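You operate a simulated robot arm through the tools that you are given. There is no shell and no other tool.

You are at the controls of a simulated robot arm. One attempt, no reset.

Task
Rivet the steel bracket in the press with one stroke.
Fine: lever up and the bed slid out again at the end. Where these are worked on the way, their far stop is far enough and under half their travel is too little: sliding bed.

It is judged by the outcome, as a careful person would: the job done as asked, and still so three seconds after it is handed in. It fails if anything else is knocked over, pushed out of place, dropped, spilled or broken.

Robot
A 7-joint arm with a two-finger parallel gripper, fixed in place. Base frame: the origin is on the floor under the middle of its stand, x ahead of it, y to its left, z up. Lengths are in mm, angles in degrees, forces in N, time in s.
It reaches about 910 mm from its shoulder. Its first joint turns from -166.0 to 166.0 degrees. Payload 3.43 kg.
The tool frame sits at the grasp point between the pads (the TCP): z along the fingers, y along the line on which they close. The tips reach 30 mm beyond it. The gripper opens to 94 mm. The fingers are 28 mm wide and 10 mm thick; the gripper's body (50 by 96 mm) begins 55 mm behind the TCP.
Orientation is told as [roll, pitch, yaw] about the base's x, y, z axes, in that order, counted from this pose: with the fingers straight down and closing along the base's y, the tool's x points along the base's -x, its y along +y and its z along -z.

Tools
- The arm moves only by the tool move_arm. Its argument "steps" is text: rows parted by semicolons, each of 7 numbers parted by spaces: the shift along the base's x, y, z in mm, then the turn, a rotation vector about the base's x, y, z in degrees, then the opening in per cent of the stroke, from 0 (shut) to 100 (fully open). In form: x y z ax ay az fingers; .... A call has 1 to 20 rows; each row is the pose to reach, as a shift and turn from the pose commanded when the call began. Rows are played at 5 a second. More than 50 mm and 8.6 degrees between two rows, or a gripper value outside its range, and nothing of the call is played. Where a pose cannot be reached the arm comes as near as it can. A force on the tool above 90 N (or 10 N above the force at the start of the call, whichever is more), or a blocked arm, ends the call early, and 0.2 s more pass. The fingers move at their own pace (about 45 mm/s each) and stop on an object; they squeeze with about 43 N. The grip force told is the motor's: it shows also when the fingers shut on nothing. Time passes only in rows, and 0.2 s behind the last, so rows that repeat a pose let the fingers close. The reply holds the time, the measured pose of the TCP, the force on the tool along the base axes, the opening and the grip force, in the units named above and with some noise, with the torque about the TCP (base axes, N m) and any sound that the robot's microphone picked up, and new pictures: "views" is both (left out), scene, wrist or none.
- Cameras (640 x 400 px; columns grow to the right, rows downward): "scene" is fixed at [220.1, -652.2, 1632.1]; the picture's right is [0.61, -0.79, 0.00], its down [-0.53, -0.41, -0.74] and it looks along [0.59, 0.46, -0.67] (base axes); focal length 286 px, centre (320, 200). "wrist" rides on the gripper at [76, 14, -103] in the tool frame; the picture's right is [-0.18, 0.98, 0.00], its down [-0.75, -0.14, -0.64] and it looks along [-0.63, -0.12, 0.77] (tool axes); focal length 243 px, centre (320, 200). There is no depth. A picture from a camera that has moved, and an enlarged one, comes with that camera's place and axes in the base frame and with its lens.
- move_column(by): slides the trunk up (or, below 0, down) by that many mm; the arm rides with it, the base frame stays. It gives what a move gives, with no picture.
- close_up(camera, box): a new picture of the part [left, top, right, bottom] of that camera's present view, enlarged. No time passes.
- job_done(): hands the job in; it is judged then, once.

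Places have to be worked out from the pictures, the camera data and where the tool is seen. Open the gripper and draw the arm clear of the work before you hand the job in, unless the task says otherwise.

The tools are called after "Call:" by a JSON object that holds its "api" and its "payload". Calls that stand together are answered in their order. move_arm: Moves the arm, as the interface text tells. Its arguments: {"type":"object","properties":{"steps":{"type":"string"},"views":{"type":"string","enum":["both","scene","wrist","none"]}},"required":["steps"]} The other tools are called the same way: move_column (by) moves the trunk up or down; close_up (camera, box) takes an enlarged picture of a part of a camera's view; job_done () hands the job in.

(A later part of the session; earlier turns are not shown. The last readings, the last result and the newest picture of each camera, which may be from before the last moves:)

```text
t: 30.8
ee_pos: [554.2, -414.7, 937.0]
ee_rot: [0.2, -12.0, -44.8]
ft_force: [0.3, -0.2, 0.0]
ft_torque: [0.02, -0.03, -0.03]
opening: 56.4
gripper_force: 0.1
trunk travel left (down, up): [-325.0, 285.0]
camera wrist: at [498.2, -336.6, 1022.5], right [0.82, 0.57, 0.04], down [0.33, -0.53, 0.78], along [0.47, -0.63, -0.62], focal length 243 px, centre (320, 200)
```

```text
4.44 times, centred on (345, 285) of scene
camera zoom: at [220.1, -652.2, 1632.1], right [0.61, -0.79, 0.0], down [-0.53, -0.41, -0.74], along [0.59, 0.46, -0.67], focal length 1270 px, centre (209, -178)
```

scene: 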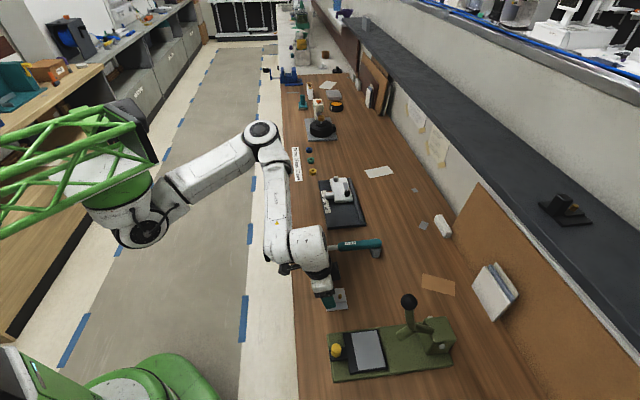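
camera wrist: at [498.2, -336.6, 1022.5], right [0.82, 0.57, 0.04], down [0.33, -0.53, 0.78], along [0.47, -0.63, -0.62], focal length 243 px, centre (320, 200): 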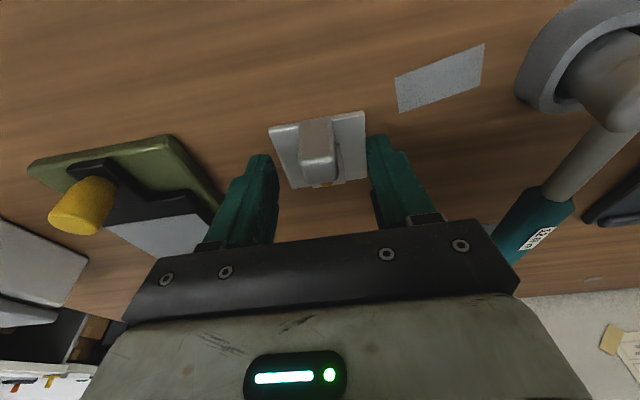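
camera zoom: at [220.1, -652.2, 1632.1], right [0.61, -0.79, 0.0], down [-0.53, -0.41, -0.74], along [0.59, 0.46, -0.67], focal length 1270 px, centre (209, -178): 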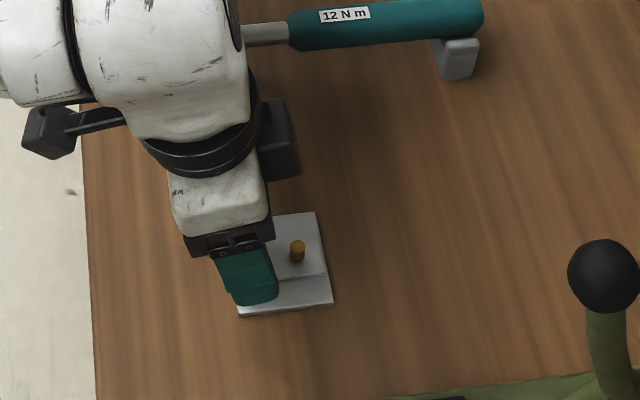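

The tab is between the fingers. I'll descend 9 mm more so the tips stay about 4 mm above the plate, then close.

Call:
{"api": "move_arm", "payload": {"steps": "0.4 0.7 -5 0 0 0 60; 0.4 0.7 -9 0 0 0 60; 0.4 0.7 -9 0 0 0 60; 0.4 0.7 -9 0 0 0 40; 0.4 0.7 -9 0 0 0 0; 0.4 0.7 -9 0 0 0 0; 0.4 0.7 -9 0 0 0 0; 0.4 0.7 -9 0 0 0 0", "views": "wrist"}}

Call:
{"api": "close_up", "payload": {"camera": "wrist", "box": [220, 40, 420, 240]}}

```text
t: 32.6
ee_pos: [557.4, -413.4, 926.9]
ee_rot: [0.1, -12.0, -44.9]
ft_force: [0.2, -0.2, 0.0]
ft_torque: [-0.01, 0.01, -0.01]
opening: 25.2
gripper_force: 43.7
trunk travel left (down, up): [-325.0, 285.0]
camera wrist: at [499.5, -336.1, 1013.0], right [0.82, 0.57, 0.04], down [0.33, -0.53, 0.78], along [0.47, -0.63, -0.62], focal length 243 px, centre (320, 200)
```

wrist: 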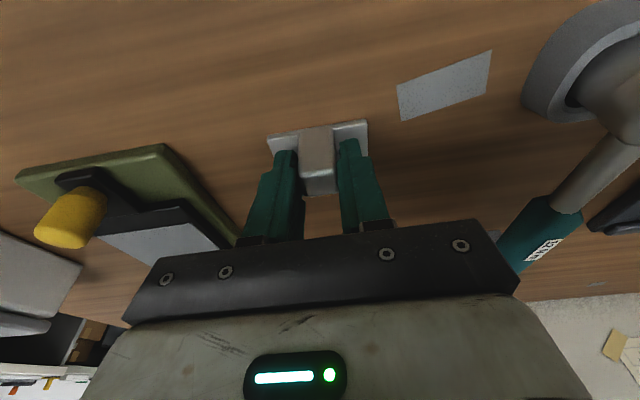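

```text
2.00 times, centred on (320, 140) of wrist
camera zoom: at [499.5, -336.1, 1013.0], right [0.82, 0.57, 0.04], down [0.33, -0.53, 0.78], along [0.47, -0.63, -0.62], focal length 485 px, centre (320, 320)
```

zoom: 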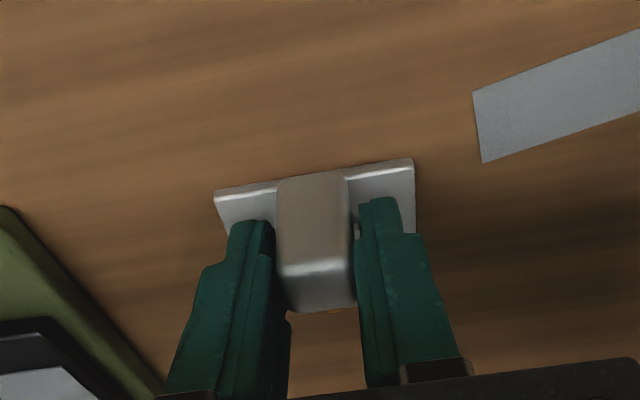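

The fingers stopped at 25 mm with 44 N. I'll check from the scene camera whether they hold the tab before lifting.

Call:
{"api": "close_up", "payload": {"camera": "scene", "box": [300, 265, 370, 325]}}

Call:
{"api": "close_up", "payload": {"camera": "wrist", "box": [255, 105, 385, 215]}}

```text
6.67 times, centred on (335, 295) of scene
camera zoom: at [220.1, -652.2, 1632.1], right [0.61, -0.79, 0.0], down [-0.53, -0.41, -0.74], along [0.59, 0.46, -0.67], focal length 1904 px, centre (220, -433)
```

zoom: 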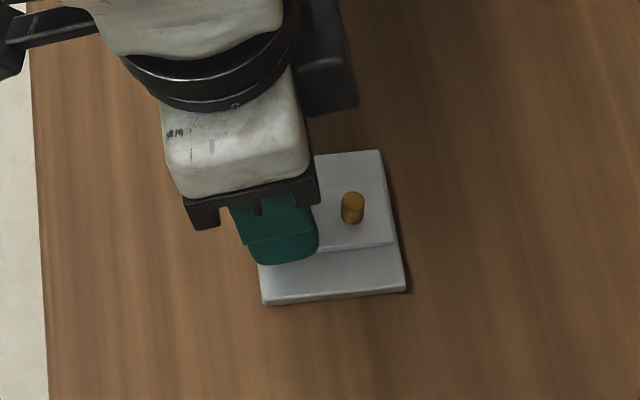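

```text
3.64 times, centred on (320, 160) of wrist
camera zoom: at [499.5, -336.1, 1013.0], right [0.82, 0.57, 0.04], down [0.33, -0.53, 0.78], along [0.47, -0.63, -0.62], focal length 882 px, centre (320, 346)
```

zoom: 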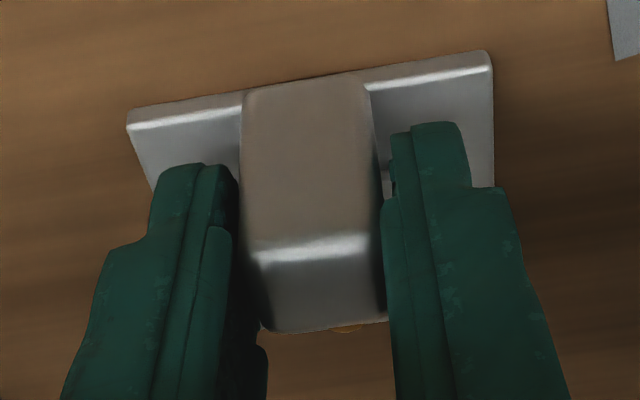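

The pads contact the tab's upper part, with the fingertip section slightly recessed. I'll lift 12 mm as a test and look.

Call:
{"api": "move_arm", "payload": {"steps": "0 0 4 0 0 0 0; 0 0 8 0 0 0 0; 0 0 12 0 0 0 0; 0 0 12 0 0 0 0", "views": "scene"}}

Call:
{"api": "close_up", "payload": {"camera": "scene", "box": [300, 265, 370, 325]}}

Call:
{"api": "close_up", "payload": {"camera": "wrist", "box": [255, 105, 385, 215]}}

```text
t: 33.6
ee_pos: [556.7, -414.2, 937.8]
ee_rot: [0.2, -12.1, -45.0]
ft_force: [-0.2, 0.3, -0.6]
ft_torque: [0.0, 0.02, 0.0]
opening: 25.3
gripper_force: 42.8
trunk travel left (down, up): [-325.0, 285.0]
```

scene: 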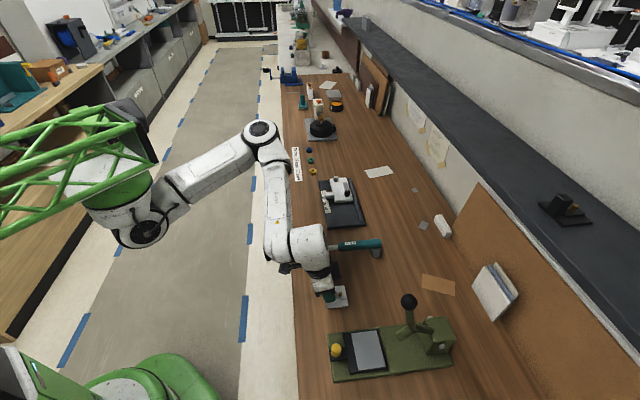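

```text
6.67 times, centred on (335, 295) of scene
camera zoom: at [220.1, -652.2, 1632.1], right [0.61, -0.79, 0.0], down [-0.53, -0.41, -0.74], along [0.59, 0.46, -0.67], focal length 1904 px, centre (220, -433)
```

zoom: 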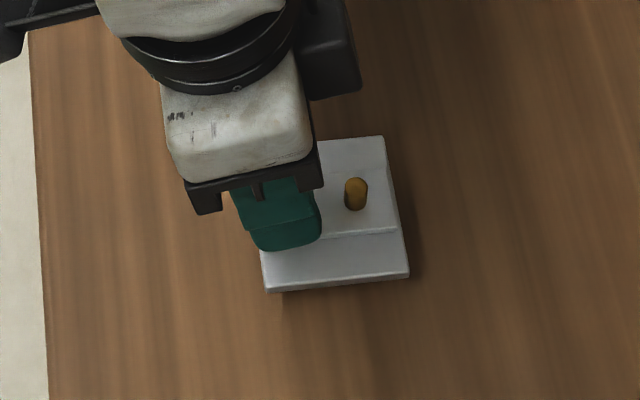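

```text
3.64 times, centred on (320, 160) of wrist
camera zoom: at [499.5, -336.9, 1024.9], right [0.82, 0.57, 0.04], down [0.33, -0.53, 0.78], along [0.47, -0.63, -0.62], focal length 882 px, centre (320, 346)
```

zoom: 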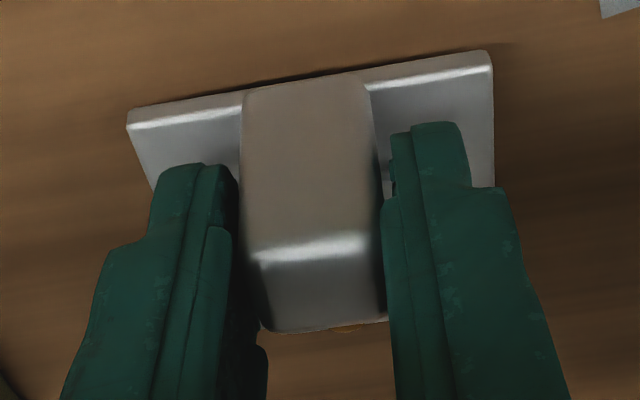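

The bracket lifted cleanly, with its shadow visible beneath it. I'll raise it, carry it over to the bed (shift -82, -130) and hover there to inspect alignment.

Call:
{"api": "move_arm", "payload": {"steps": "0 0 25 0 0 0 0; 0 0 50 0 0 0 0; 0 0 68 0 0 0 0; -16 -26 68 0 0 0 0; -37 -58 68 0 0 0 0; -58 -91 68 0 0 0 0; -76 -120 68 0 0 0 0; -82.1 -129.6 68 0 0 0 0; -82.1 -129.6 50 0 0 0 0; -82.1 -129.6 40 0 0 0 0; -82.1 -129.6 40 0 0 0 0", "views": "both"}}

Call:
{"api": "close_up", "payload": {"camera": "scene", "box": [300, 290, 470, 400]}}

Call:
{"api": "close_up", "payload": {"camera": "wrist", "box": [220, 60, 420, 240]}}

```text
t: 36.0
ee_pos: [472.2, -543.2, 977.7]
ee_rot: [0.1, -12.0, -44.9]
ft_force: [-0.1, 0.5, -1.5]
ft_torque: [0.02, 0.02, 0.0]
opening: 24.9
gripper_force: 42.8
trunk travel left (down, up): [-325.0, 285.0]
camera wrist: at [415.9, -466.1, 1063.6], right [0.82, 0.57, 0.04], down [0.33, -0.53, 0.78], along [0.47, -0.63, -0.62], focal length 243 px, centre (320, 200)
```

scene: 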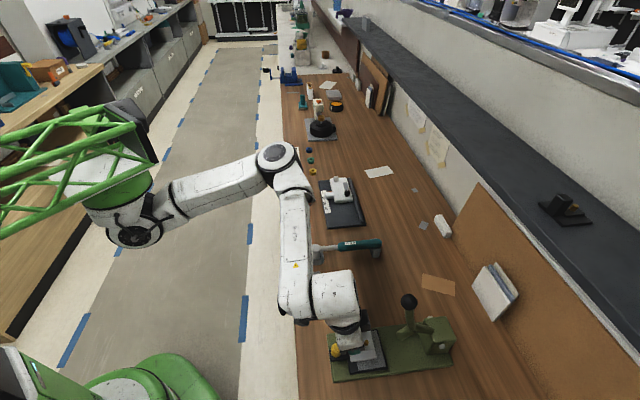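
wrist: 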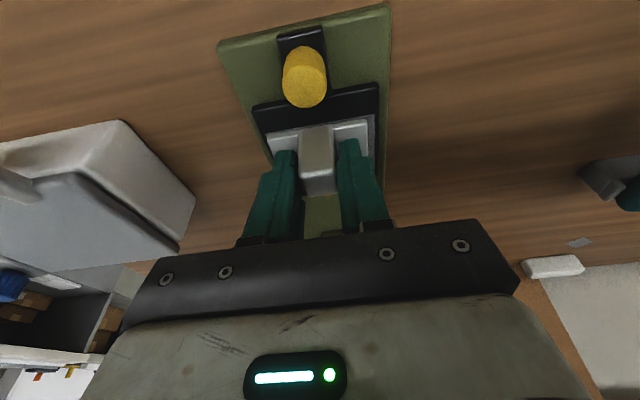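

```text
3.64 times, centred on (385, 345) of scene
camera zoom: at [220.1, -652.2, 1632.1], right [0.61, -0.79, 0.0], down [-0.53, -0.41, -0.74], along [0.59, 0.46, -0.67], focal length 1039 px, centre (84, -327)
```

zoom: 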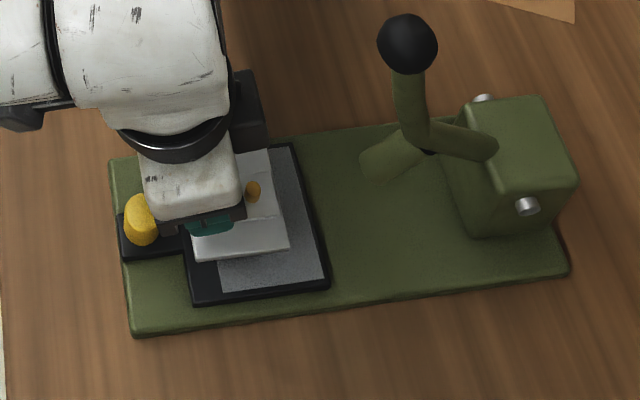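

```text
2.22 times, centred on (320, 150) of wrist
camera zoom: at [415.9, -466.1, 1063.6], right [0.82, 0.57, 0.04], down [0.33, -0.53, 0.78], along [0.47, -0.63, -0.62], focal length 539 px, centre (320, 311)
```

zoom: 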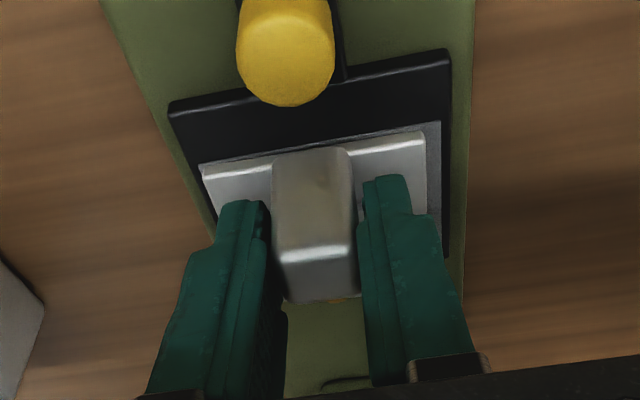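

Laterally the bracket is centred on the bed (both at f2≈-49.7), and the rivet is at f1≈755 as planned. I'll lower it in stages, feeling for contact.

Call:
{"api": "move_arm", "payload": {"steps": "0 0 -8 0 0 0 0; 0 0 -16 0 0 0 0; 0 0 -21 0 0 0 0; 0 0 -21 0 0 0 0", "views": "none"}}

Call:
{"api": "move_arm", "payload": {"steps": "0 0 -1.5 0 0 0 0; 0 0 -3 0 0 0 0; 0 0 -3 0 0 0 0", "views": "none"}}

```text
t: 37.0
ee_pos: [472.7, -542.8, 955.6]
ee_rot: [0.2, -11.9, -44.9]
ft_force: [0.4, 0.0, 0.1]
ft_torque: [0.01, -0.01, 0.01]
opening: 24.9
gripper_force: 42.9
trunk travel left (down, up): [-325.0, 285.0]
```

```text
t: 37.8
ee_pos: [474.1, -543.2, 951.9]
ee_rot: [0.1, -12.0, -44.9]
ft_force: [0.1, 0.6, -1.2]
ft_torque: [-0.01, 0.02, 0.0]
opening: 25.0
gripper_force: 42.7
trunk travel left (down, up): [-325.0, 285.0]
```

There's no contact yet at z≈952. I'll keep going down in small steps.

Call:
{"api": "move_arm", "payload": {"steps": "0 0 -1 0 0 0 0; 0 0 -2 0 0 0 0; 0 0 -2 0 0 0 0", "views": "none"}}

Call:
{"api": "close_up", "payload": {"camera": "scene", "box": [320, 310, 400, 380]}}

```text
t: 38.6
ee_pos: [474.4, -543.5, 953.0]
ee_rot: [0.3, -12.0, -44.9]
ft_force: [-0.2, -0.7, 0.3]
ft_torque: [-0.1, 0.01, -0.01]
opening: 25.4
gripper_force: 43.2
trunk travel left (down, up): [-325.0, 285.0]
```

```text
5.71 times, centred on (360, 345) of scene
camera zoom: at [220.1, -652.2, 1632.1], right [0.61, -0.79, 0.0], down [-0.53, -0.41, -0.74], along [0.59, 0.46, -0.67], focal length 1632 px, centre (91, -629)
```

zoom: 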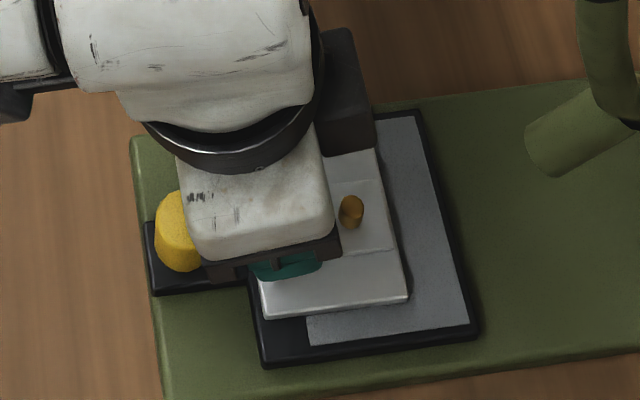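

The torque is changing slightly but there's no clear vertical force yet. I'll continue down 2 mm.

Call:
{"api": "move_arm", "payload": {"steps": "0 0 -1 0 0 0 0; 0 0 -2 0 0 0 0; 0 0 -2 0 0 0 0", "views": "none"}}

```text
t: 39.4
ee_pos: [474.1, -544.0, 950.5]
ee_rot: [0.1, -12.0, -44.8]
ft_force: [-1.5, 1.8, 13.8]
ft_torque: [-0.01, 0.04, -0.04]
opening: 25.1
gripper_force: 43.1
trunk travel left (down, up): [-325.0, 285.0]
```

Contact at about 14 N, so the bracket rests on the bed. I'll ease the load, open the fingers, then raise straight up and look.

Call:
{"api": "move_arm", "payload": {"steps": "0 0 1 0 0 0 0; 0 0 1 0 0 0 20; 0 0 1 0 0 0 40; 0 0 1 0 0 0 55; 0 0 1 0 0 0 55; 0 0 12 0 0 0 55; 0 0 35 0 0 0 55; 0 0 60 0 0 0 55; 0 0 80 0 0 0 55; -25 25 90 0 0 0 55; -25 25 90 0 0 0 55", "views": "both"}}

Call:
{"api": "close_up", "payload": {"camera": "scene", "box": [310, 290, 470, 390]}}

Call:
{"api": "close_up", "payload": {"camera": "wrist", "box": [220, 20, 420, 240]}}

```text
t: 41.8
ee_pos: [449.2, -518.7, 1039.9]
ee_rot: [0.2, -12.0, -44.9]
ft_force: [-1.2, -0.6, 0.3]
ft_torque: [0.0, -0.01, 0.03]
opening: 51.7
gripper_force: 0.2
trunk travel left (down, up): [-325.0, 285.0]
camera wrist: at [391.8, -441.6, 1125.6], right [0.82, 0.57, 0.04], down [0.33, -0.53, 0.78], along [0.47, -0.63, -0.62], focal length 243 px, centre (320, 200)
```

scene: 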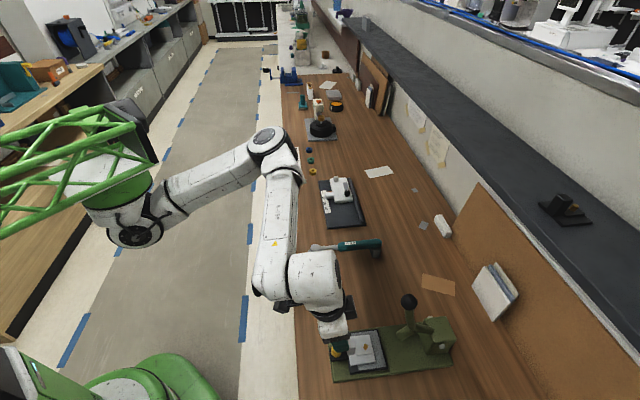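
wrist: 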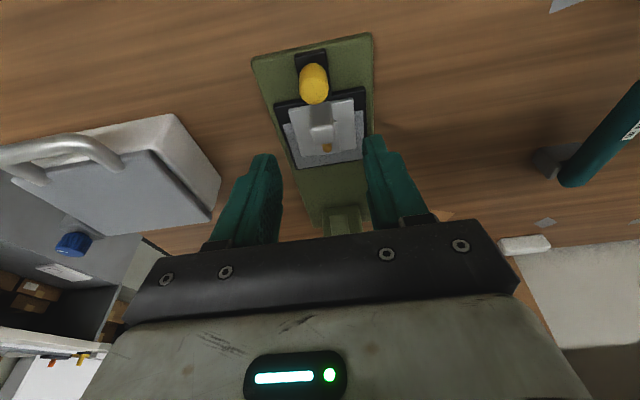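

```text
4.00 times, centred on (390, 340) of scene
camera zoom: at [220.1, -652.2, 1632.1], right [0.61, -0.79, 0.0], down [-0.53, -0.41, -0.74], along [0.59, 0.46, -0.67], focal length 1143 px, centre (40, -360)
```

zoom: 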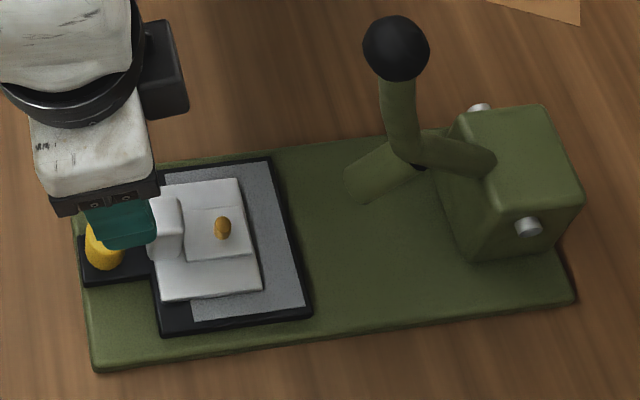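

```text
1.82 times, centred on (320, 130) of wrist
camera zoom: at [391.8, -441.6, 1125.6], right [0.82, 0.57, 0.04], down [0.33, -0.53, 0.78], along [0.47, -0.63, -0.62], focal length 441 px, centre (320, 327)
```

zoom: 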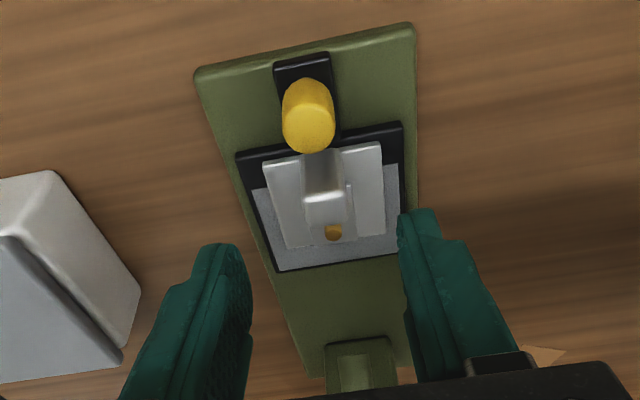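

The bracket sits flat and aligned, with the rivet at f1≈756 and so about 844 once the bed is in. I'll move back to the knob with the 30° tilt.

Call:
{"api": "move_arm", "payload": {"steps": "-11 11 0 -4.2 -4.2 0 60; -22 22 0 -8.5 -8.5 0 60; -34 33 0 -12.7 -12.7 0 60; -34 33 0 -12.7 -12.7 0 60; -34 33 -25 -12.7 -12.7 0 60; -34 33 -25 -12.7 -12.7 0 60", "views": "wrist"}}

Call:
{"api": "close_up", "payload": {"camera": "wrist", "box": [220, 40, 420, 240]}}

```text
t: 43.2
ee_pos: [413.8, -484.1, 1017.1]
ee_rot: [0.1, -30.0, -44.7]
ft_force: [-0.5, -0.4, 1.0]
ft_torque: [0.02, -0.01, 0.01]
opening: 56.3
gripper_force: 0.0
trunk travel left (down, up): [-325.0, 285.0]
camera wrist: at [342.4, -391.8, 1067.9], right [0.81, 0.58, 0.09], down [0.13, -0.34, 0.93], along [0.58, -0.74, -0.35], focal length 243 px, centre (320, 200)
```

wrist: 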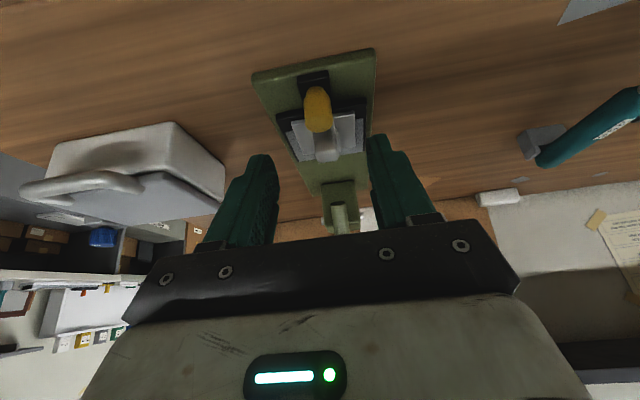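

```text
2.00 times, centred on (320, 140) of wrist
camera zoom: at [342.4, -391.8, 1067.9], right [0.81, 0.58, 0.09], down [0.13, -0.34, 0.93], along [0.58, -0.74, -0.35], focal length 485 px, centre (320, 320)
```

zoom: 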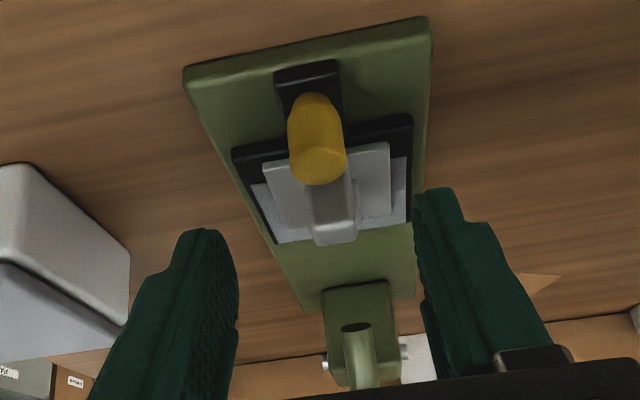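

The gripper is centred on the axis (f2≈-49.7). I'll descend onto the knob and close.

Call:
{"api": "move_arm", "payload": {"steps": "8 -8 -18 0 0 0 60; 16 -16 -37 0 0 0 60; 24 -24 -55 0 0 0 60; 31 -31 -73 0 0 0 60; 31 -31 -73 0 0 0 60; 31 -31 -73 0 0 0 0; 31 -31 -73 0 0 0 0; 31 -31 -73 0 0 0 0; 31 -31 -73 0 0 0 0", "views": "wrist"}}

```text
t: 45.2
ee_pos: [445.6, -516.7, 941.4]
ee_rot: [0.1, -29.9, -44.9]
ft_force: [-5.1, -8.4, -5.9]
ft_torque: [-0.67, 0.54, -0.07]
opening: 23.8
gripper_force: 44.9
trunk travel left (down, up): [-325.0, 285.0]
camera wrist: at [374.1, -424.4, 994.5], right [0.81, 0.58, 0.09], down [0.14, -0.34, 0.93], along [0.57, -0.74, -0.35], focal length 243 px, centre (320, 200)
```

wrist: 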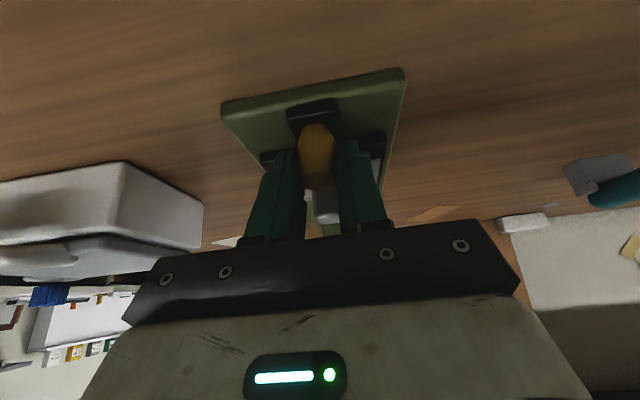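

The knob is gripped with low forces. I'll slide the loaded bed in smoothly, the first part at about 30 mm/s.

Call:
{"api": "move_arm", "payload": {"steps": "2 -2 0 0 0 0 0; 6 -6 0 0 0 0 0; 10 -10 0 0 0 0 0; 14 -14 0 0 0 0 0; 18 -18 0 0 0 0 0; 22 -22 0 0 0 0 0; 26 -26 0 0 0 0 0; 30 -30 0 0 0 0 0; 33 -33 0 0 0 0 0; 34 -34 0 0 0 0 0; 34 -34 0 0 0 0 0", "views": "scene"}}

Call:
{"api": "close_up", "payload": {"camera": "scene", "box": [310, 290, 470, 390]}}

```text
t: 47.6
ee_pos: [480.6, -550.1, 942.4]
ee_rot: [0.1, -30.0, -45.0]
ft_force: [-9.5, -8.3, 4.5]
ft_torque: [-0.6, 0.66, -0.11]
opening: 23.6
gripper_force: 44.9
trunk travel left (down, up): [-325.0, 285.0]
```

scene: 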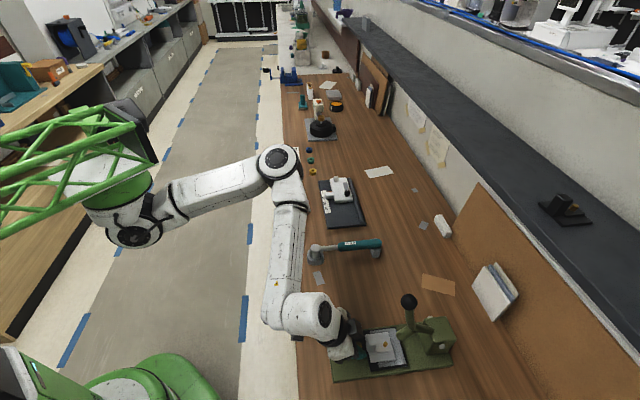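

```text
4.00 times, centred on (390, 340) of scene
camera zoom: at [220.1, -652.2, 1632.1], right [0.61, -0.79, 0.0], down [-0.53, -0.41, -0.74], along [0.59, 0.46, -0.67], focal length 1143 px, centre (40, -360)
```

zoom: 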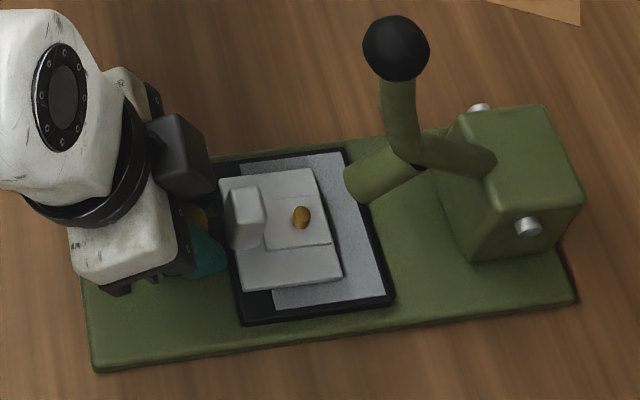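

The bracket rides with the bed without shifting and forces are low. I'll continue to near the inner stop, slowing at the end.

Call:
{"api": "move_arm", "payload": {"steps": "2 -2 0 0 0 0 0; 6 -6 0 0 0 0 0; 10 -10 0 0 0 0 0; 14 -14 0 0 0 0 0; 18 -18 0 0 0 0 0; 21 -21 0 0 0 0 0; 23.5 -23.5 0 0 0 0 0; 25.5 -25.5 0 0 0 0 0; 27 -27 0 0 0 0 0; 28 -28 0 0 0 0 0; 28.5 -28.5 0 0 0 0 0; 28.5 -28.5 0 0 0 0 0", "views": "scene"}}

Call:
{"api": "close_up", "payload": {"camera": "scene", "box": [310, 290, 470, 390]}}

```text
t: 50.2
ee_pos: [506.5, -576.6, 942.1]
ee_rot: [0.2, -29.8, -45.2]
ft_force: [-32.3, 19.8, 4.4]
ft_torque: [-0.17, 1.0, 0.08]
opening: 23.6
gripper_force: 45.0
trunk travel left (down, up): [-325.0, 285.0]
```

scene: 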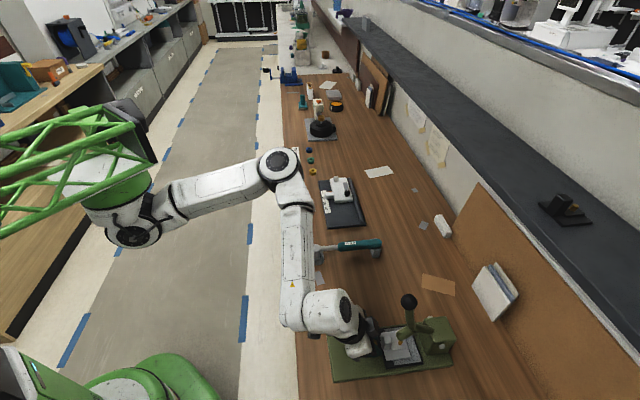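

```text
4.00 times, centred on (390, 340) of scene
camera zoom: at [220.1, -652.2, 1632.1], right [0.61, -0.79, 0.0], down [-0.53, -0.41, -0.74], along [0.59, 0.46, -0.67], focal length 1143 px, centre (40, -360)
```

zoom: 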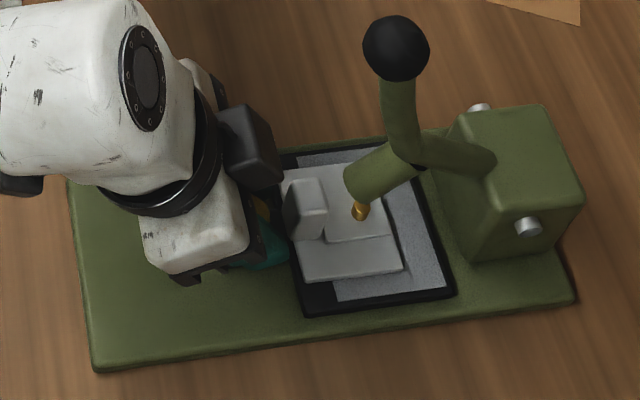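

The bed is at its inner stop (about 37 N axial), and the rivet now sits at f1≈842, right under the punch's working position. I'll relax, release the knob and retreat.

Call:
{"api": "move_arm", "payload": {"steps": "-1.5 1.5 0 0 0 0 0; -2.5 2.5 0 0 0 0 0; -2.5 2.5 0 0 0 0 60; -2.5 2.5 0 0 0 0 60; -2.5 2.5 0 0 0 0 60; -9.5 9.5 17 0 0 0 60; -16.5 16.5 34 0 0 0 60; -23.5 23.5 51 0 0 0 60; -30.5 30.5 75 0 0 0 60; -45 45 100 0 0 0 60; -45 45 100 0 0 0 60", "views": "both"}}

Call:
{"api": "close_up", "payload": {"camera": "wrist", "box": [220, 60, 420, 240]}}

Call:
{"api": "close_up", "payload": {"camera": "scene", "box": [350, 290, 470, 380]}}

```text
t: 52.6
ee_pos: [465.8, -532.5, 1045.0]
ee_rot: [0.3, -30.1, -44.8]
ft_force: [-0.2, -0.7, 0.9]
ft_torque: [0.03, 0.0, 0.0]
opening: 56.3
gripper_force: 0.1
trunk travel left (down, up): [-325.0, 285.0]
camera wrist: at [393.3, -440.4, 1097.5], right [0.81, 0.58, 0.1], down [0.13, -0.34, 0.93], along [0.58, -0.74, -0.35], focal length 243 px, centre (320, 200)
```

scene: 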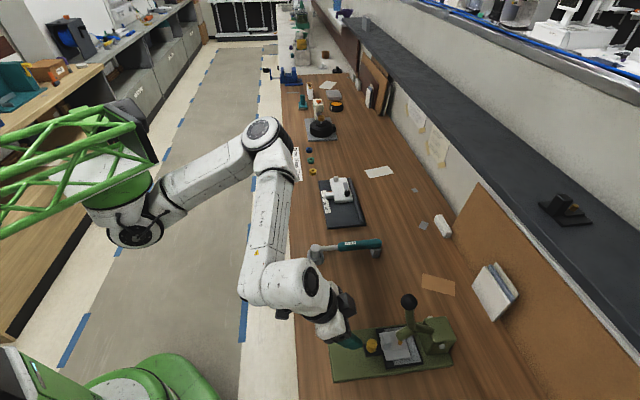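
wrist: 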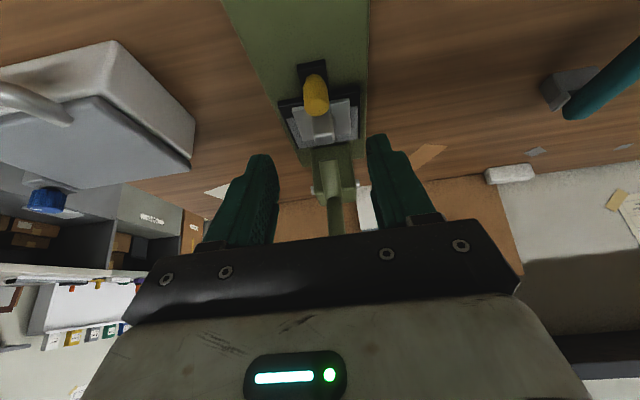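

```text
2.22 times, centred on (320, 150) of wrist
camera zoom: at [393.3, -440.4, 1097.5], right [0.81, 0.58, 0.1], down [0.13, -0.34, 0.93], along [0.58, -0.74, -0.35], focal length 539 px, centre (320, 311)
```

zoom: 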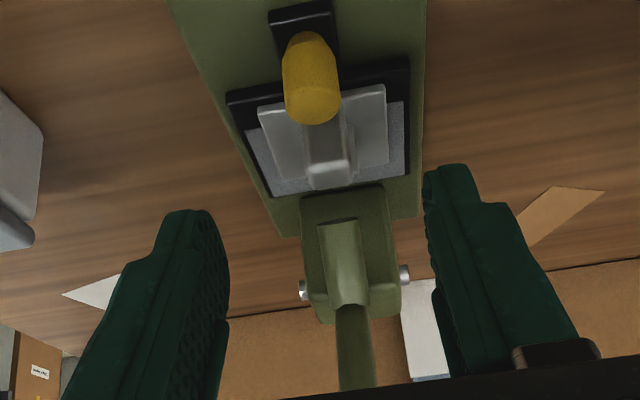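

```text
4.44 times, centred on (410, 335) of scene
camera zoom: at [220.1, -652.2, 1632.1], right [0.61, -0.79, 0.0], down [-0.53, -0.41, -0.74], along [0.59, 0.46, -0.67], focal length 1270 px, centre (-80, -400)
```

zoom: 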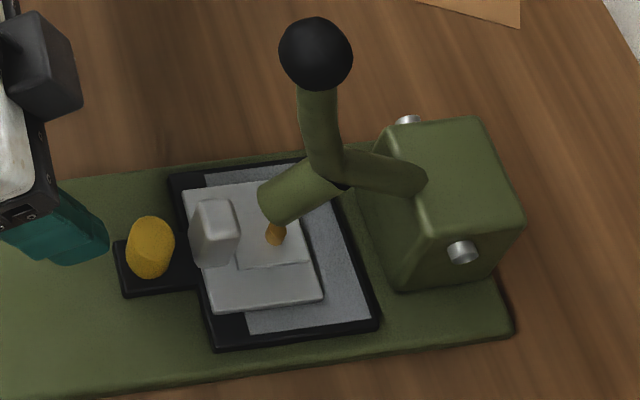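

The punch is poised above the rivet and the tab is clear of it. Next I'll position for the lever: rise, tilt to 45°, and stand off from the black ball, which is at about f1 821, f2 -50, z 1117.

Call:
{"api": "move_arm", "payload": {"steps": "0 0 40 -3.6 -3.6 0 65; 0 0 80 -7.1 -7.1 0 65; 0 0 122 -10.6 -10.6 0 65; 22 -24 122 -10.6 -10.6 0 65; 44.5 -48.3 122 -10.6 -10.6 0 65; 44.5 -48.3 122 -10.6 -10.6 0 65; 44.5 -48.3 122 -10.6 -10.6 0 65", "views": "both"}}

Call:
{"api": "close_up", "payload": {"camera": "wrist", "box": [220, 60, 420, 240]}}

Call:
{"api": "close_up", "payload": {"camera": "scene", "box": [340, 260, 460, 380]}}

```text
t: 54.2
ee_pos: [507.4, -580.6, 1161.8]
ee_rot: [0.3, -45.2, -45.0]
ft_force: [0.0, 0.8, -0.8]
ft_torque: [0.01, 0.06, -0.02]
opening: 61.2
gripper_force: 0.0
trunk travel left (down, up): [-325.0, 285.0]
camera wrist: at [428.7, -481.9, 1182.2], right [0.78, 0.61, 0.13], down [-0.05, -0.16, 0.99], along [0.62, -0.78, -0.1], focal length 243 px, centre (320, 200)
```

scene: 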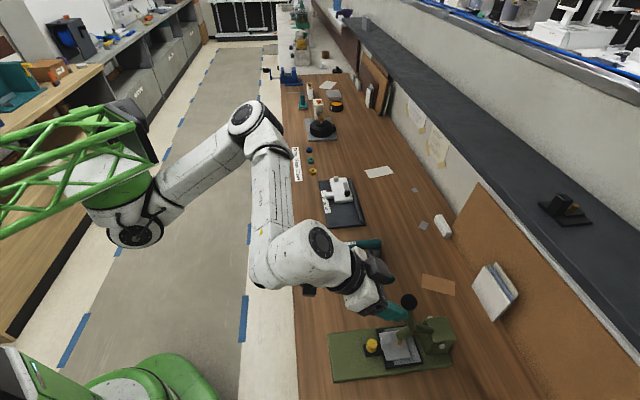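
wrist: 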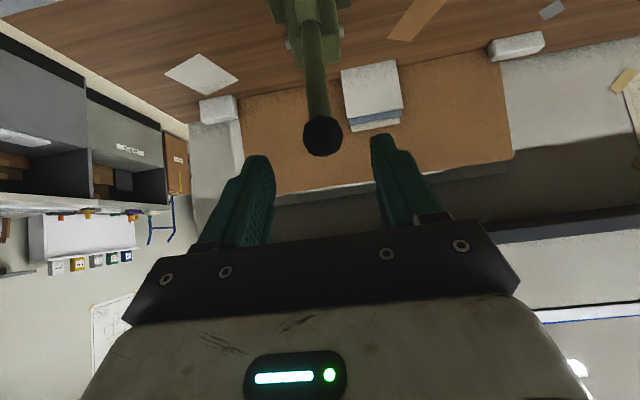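

```text
2.22 times, centred on (320, 150) of wrist
camera zoom: at [428.7, -481.9, 1182.2], right [0.78, 0.61, 0.13], down [-0.05, -0.16, 0.99], along [0.62, -0.78, -0.1], focal length 539 px, centre (320, 311)
```

zoom: 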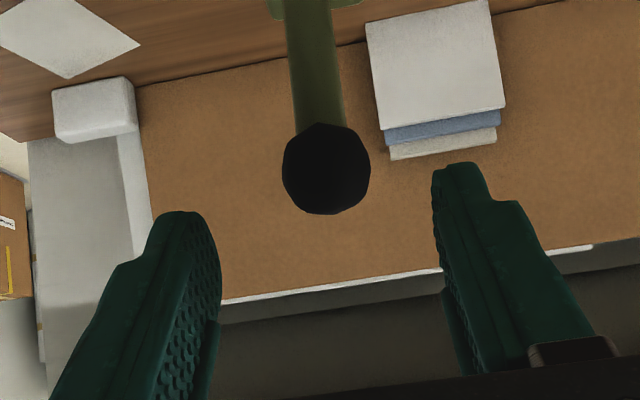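

```text
3.33 times, centred on (400, 320) of scene
camera zoom: at [220.1, -652.2, 1632.1], right [0.61, -0.79, 0.0], down [-0.53, -0.41, -0.74], along [0.59, 0.46, -0.67], focal length 952 px, centre (53, -200)
```

zoom: 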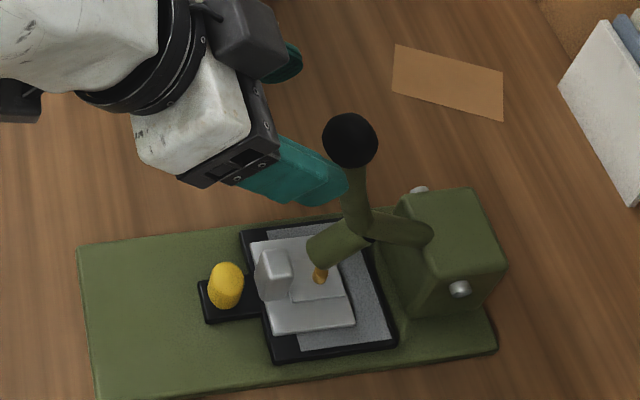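

The ball triangulates at f1 821, f2 -50.5, z 1117.5. I'll advance so the ball lies between the pads at the TCP.

Call:
{"api": "move_arm", "payload": {"steps": "12.5 -11.8 -15 0 0 0 65; 25 -23.7 -30 0 0 0 65; 37.6 -35.5 -44.3 0 0 0 65; 37.6 -35.5 -44.3 0 0 0 65; 37.6 -35.5 -44.3 0 0 0 65", "views": "both"}}

Call:
{"api": "close_up", "payload": {"camera": "wrist", "box": [220, 60, 420, 240]}}

Call:
{"api": "close_up", "payload": {"camera": "scene", "box": [340, 260, 460, 380]}}

```text
t: 55.4
ee_pos: [544.1, -617.0, 1118.5]
ee_rot: [0.1, -45.0, -44.8]
ft_force: [0.7, -0.9, -0.5]
ft_torque: [0.01, 0.0, 0.0]
opening: 61.0
gripper_force: 0.0
trunk travel left (down, up): [-325.0, 285.0]
camera wrist: at [465.7, -518.4, 1139.1], right [0.78, 0.61, 0.13], down [-0.04, -0.16, 0.99], along [0.62, -0.78, -0.1], focal length 243 px, centre (320, 200)
```

scene: 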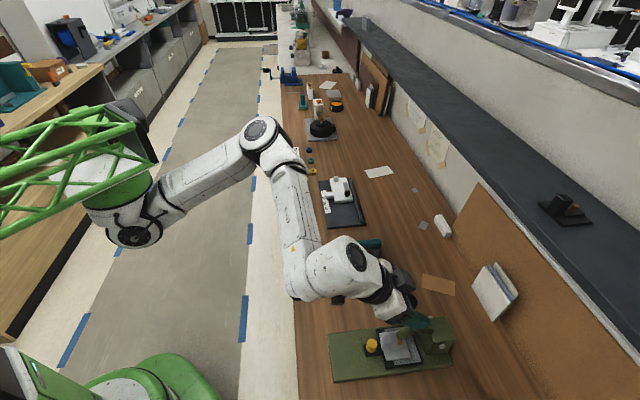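
wrist: 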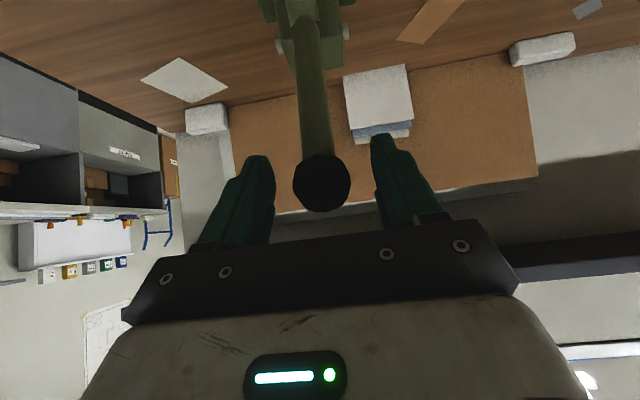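

```text
2.22 times, centred on (320, 150) of wrist
camera zoom: at [465.7, -518.4, 1139.1], right [0.78, 0.61, 0.13], down [-0.04, -0.16, 0.99], along [0.62, -0.78, -0.1], focal length 539 px, centre (320, 311)
```

zoom: 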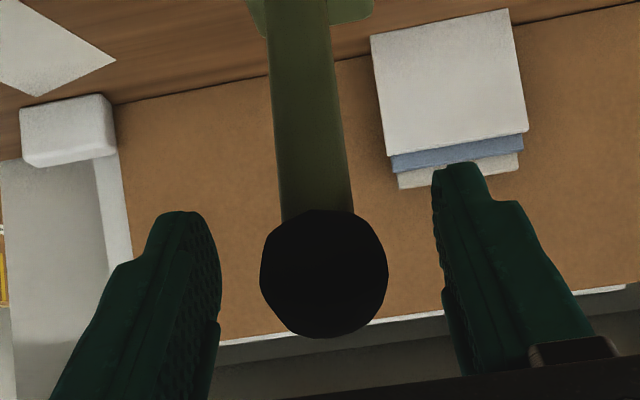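

```text
3.33 times, centred on (400, 320) of scene
camera zoom: at [220.1, -652.2, 1632.1], right [0.61, -0.79, 0.0], down [-0.53, -0.41, -0.74], along [0.59, 0.46, -0.67], focal length 952 px, centre (53, -200)
```

zoom: 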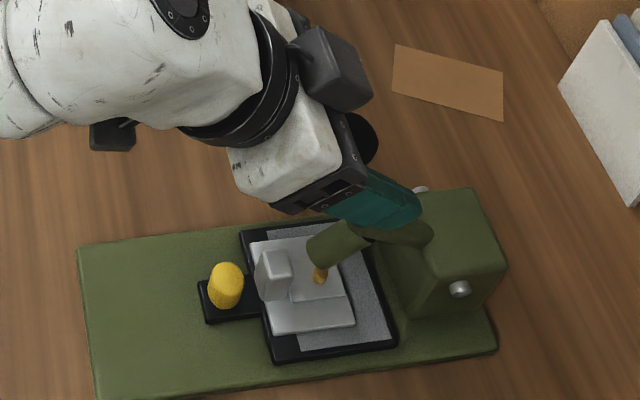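

The ball is centred between the fingers at the TCP. I'll close on it gently, without moving the lever.

Call:
{"api": "move_arm", "payload": {"steps": "0.5 0.5 0 0 0 0 40; 0.5 0.5 0 0 0 0 20; 0.5 0.5 0 0 0 0 0; 0.5 0.5 0 0 0 0 0; 0.5 0.5 0 0 0 0 0", "views": "wrist"}}

Call:
{"api": "close_up", "payload": {"camera": "wrist", "box": [220, 60, 420, 240]}}

```text
t: 56.6
ee_pos: [544.9, -616.2, 1120.0]
ee_rot: [0.2, -44.9, -44.9]
ft_force: [-2.4, -0.3, -2.2]
ft_torque: [0.06, 0.07, 0.01]
opening: 29.1
gripper_force: 45.2
trunk travel left (down, up): [-325.0, 285.0]
camera wrist: at [466.5, -517.1, 1139.0], right [0.79, 0.61, 0.13], down [-0.04, -0.16, 0.99], along [0.62, -0.78, -0.1], focal length 243 px, centre (320, 200)
```

wrist: 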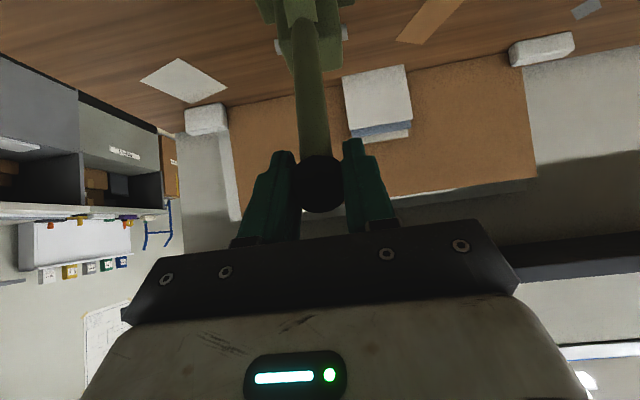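

```text
2.22 times, centred on (320, 150) of wrist
camera zoom: at [466.5, -517.1, 1139.0], right [0.79, 0.61, 0.13], down [-0.04, -0.16, 0.99], along [0.62, -0.78, -0.1], focal length 539 px, centre (320, 311)
```

zoom: 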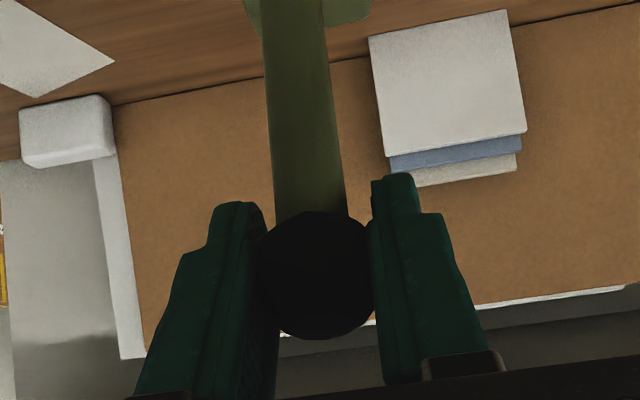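

The ball is held at 29 mm with negligible load. I'll start the single stroke, pulling along the arc about the pivot to roughly 9° first to check the lever follows.

Call:
{"api": "move_arm", "payload": {"steps": "-3 3 -2.7 0 0 0 0; -5.9 5.9 -5.5 0 0 0 0; -8.8 8.8 -8.4 0 0 0 0; -11.6 11.6 -11.3 0 0 0 0; -14.3 14.3 -14.4 0 0 0 0; -17 17 -17.6 0 0 0 0", "views": "both"}}

Call:
{"api": "close_up", "payload": {"camera": "scene", "box": [340, 260, 460, 380]}}

Call:
{"api": "close_up", "payload": {"camera": "wrist", "box": [220, 60, 420, 240]}}

```text
t: 58.0
ee_pos: [529.3, -599.5, 1102.9]
ee_rot: [0.2, -44.9, -45.0]
ft_force: [0.9, -6.7, 4.9]
ft_torque: [-0.85, -0.91, -0.07]
opening: 28.8
gripper_force: 45.2
trunk travel left (down, up): [-325.0, 285.0]
camera wrist: at [450.3, -500.7, 1122.6], right [0.79, 0.6, 0.13], down [-0.05, -0.16, 0.99], along [0.62, -0.78, -0.1], focal length 243 px, centre (320, 200)
```

scene: 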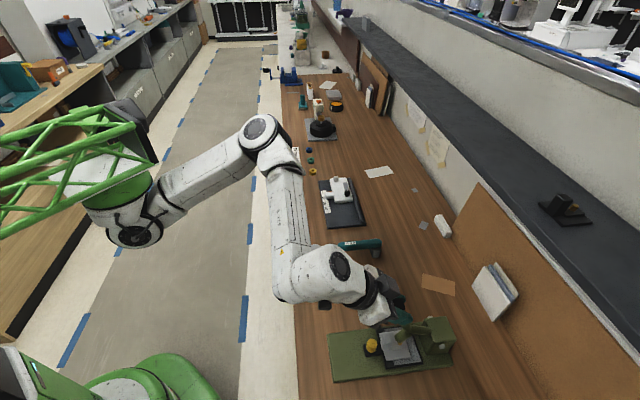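
wrist: 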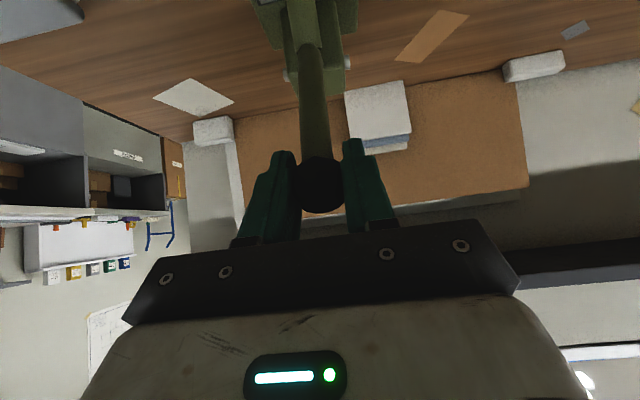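

```text
3.33 times, centred on (400, 320) of scene
camera zoom: at [220.1, -652.2, 1632.1], right [0.61, -0.79, 0.0], down [-0.53, -0.41, -0.74], along [0.59, 0.46, -0.67], focal length 952 px, centre (53, -200)
```

zoom: 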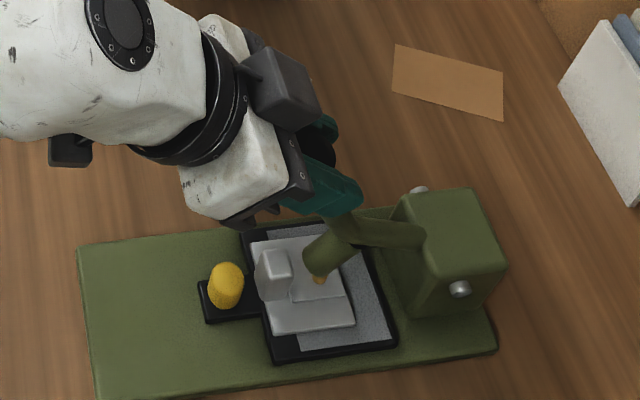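

```text
2.22 times, centred on (320, 150) of wrist
camera zoom: at [450.3, -500.7, 1122.6], right [0.79, 0.6, 0.13], down [-0.05, -0.16, 0.99], along [0.62, -0.78, -0.1], focal length 539 px, centre (320, 311)
```

zoom: 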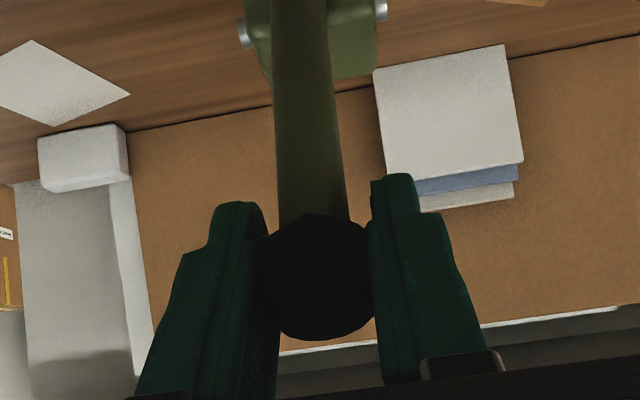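

The lever follows the grip with only about 8 N, and the punch is descending onto the rivet clear of the tab. I'll continue the same stroke to roughly 21°, letting the gripper rotate partly with the lever.

Call:
{"api": "move_arm", "payload": {"steps": "-2.7 2.7 -3.3 -0.5 -0.5 0 0; -5.3 5.3 -6.7 -1.1 -1.1 0 0; -7.8 7.8 -10.2 -1.6 -1.6 0 0; -10.2 10.2 -13.8 -2.1 -2.1 0 0; -12.7 12.7 -17.5 -2.6 -2.6 0 0; -15 15 -21.2 -3.2 -3.2 0 0; -17.2 17.2 -25 -3.7 -3.7 0 0; -19.3 19.3 -29 -4.2 -4.2 0 0", "views": "scene"}}

Call:
{"api": "close_up", "payload": {"camera": "scene", "box": [340, 280, 460, 380]}}

Call:
{"api": "close_up", "payload": {"camera": "wrist", "box": [220, 60, 420, 240]}}

```text
t: 59.8
ee_pos: [510.8, -582.1, 1073.5]
ee_rot: [0.2, -51.0, -45.0]
ft_force: [-8.9, 8.8, 17.6]
ft_torque: [-0.72, -0.76, -0.05]
opening: 28.7
gripper_force: 44.9
trunk travel left (down, up): [-325.0, 285.0]
```

scene: 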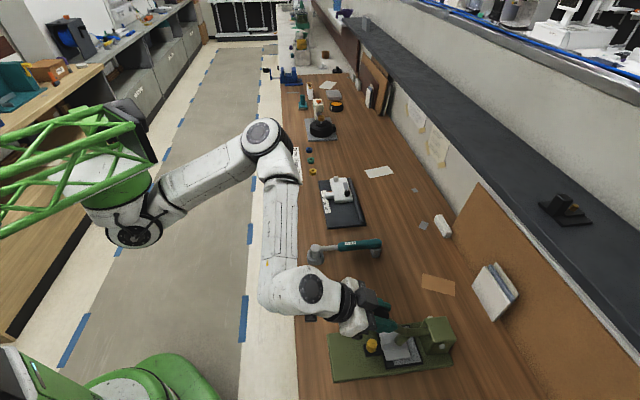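

```text
4.00 times, centred on (400, 330) of scene
camera zoom: at [220.1, -652.2, 1632.1], right [0.61, -0.79, 0.0], down [-0.53, -0.41, -0.74], along [0.59, 0.46, -0.67], focal length 1143 px, centre (0, -320)
```

zoom: 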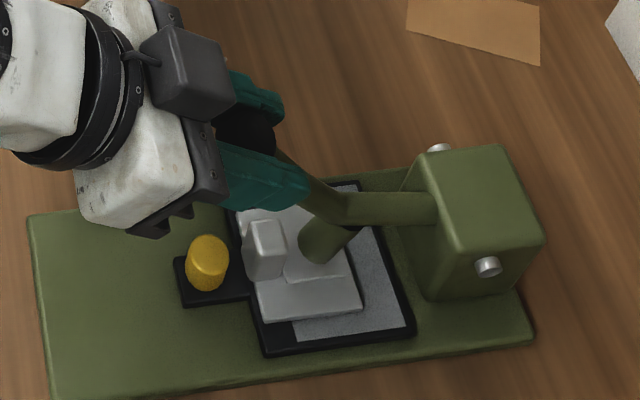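

```text
2.22 times, centred on (320, 150) of wrist
camera zoom: at [430.5, -481.0, 1081.0], right [0.78, 0.61, 0.14], down [-0.12, -0.08, 0.99], along [0.62, -0.78, 0.01], focal length 539 px, centre (320, 311)
```

zoom: 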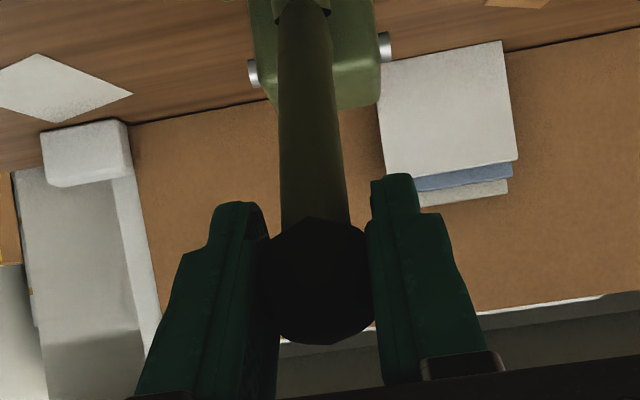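

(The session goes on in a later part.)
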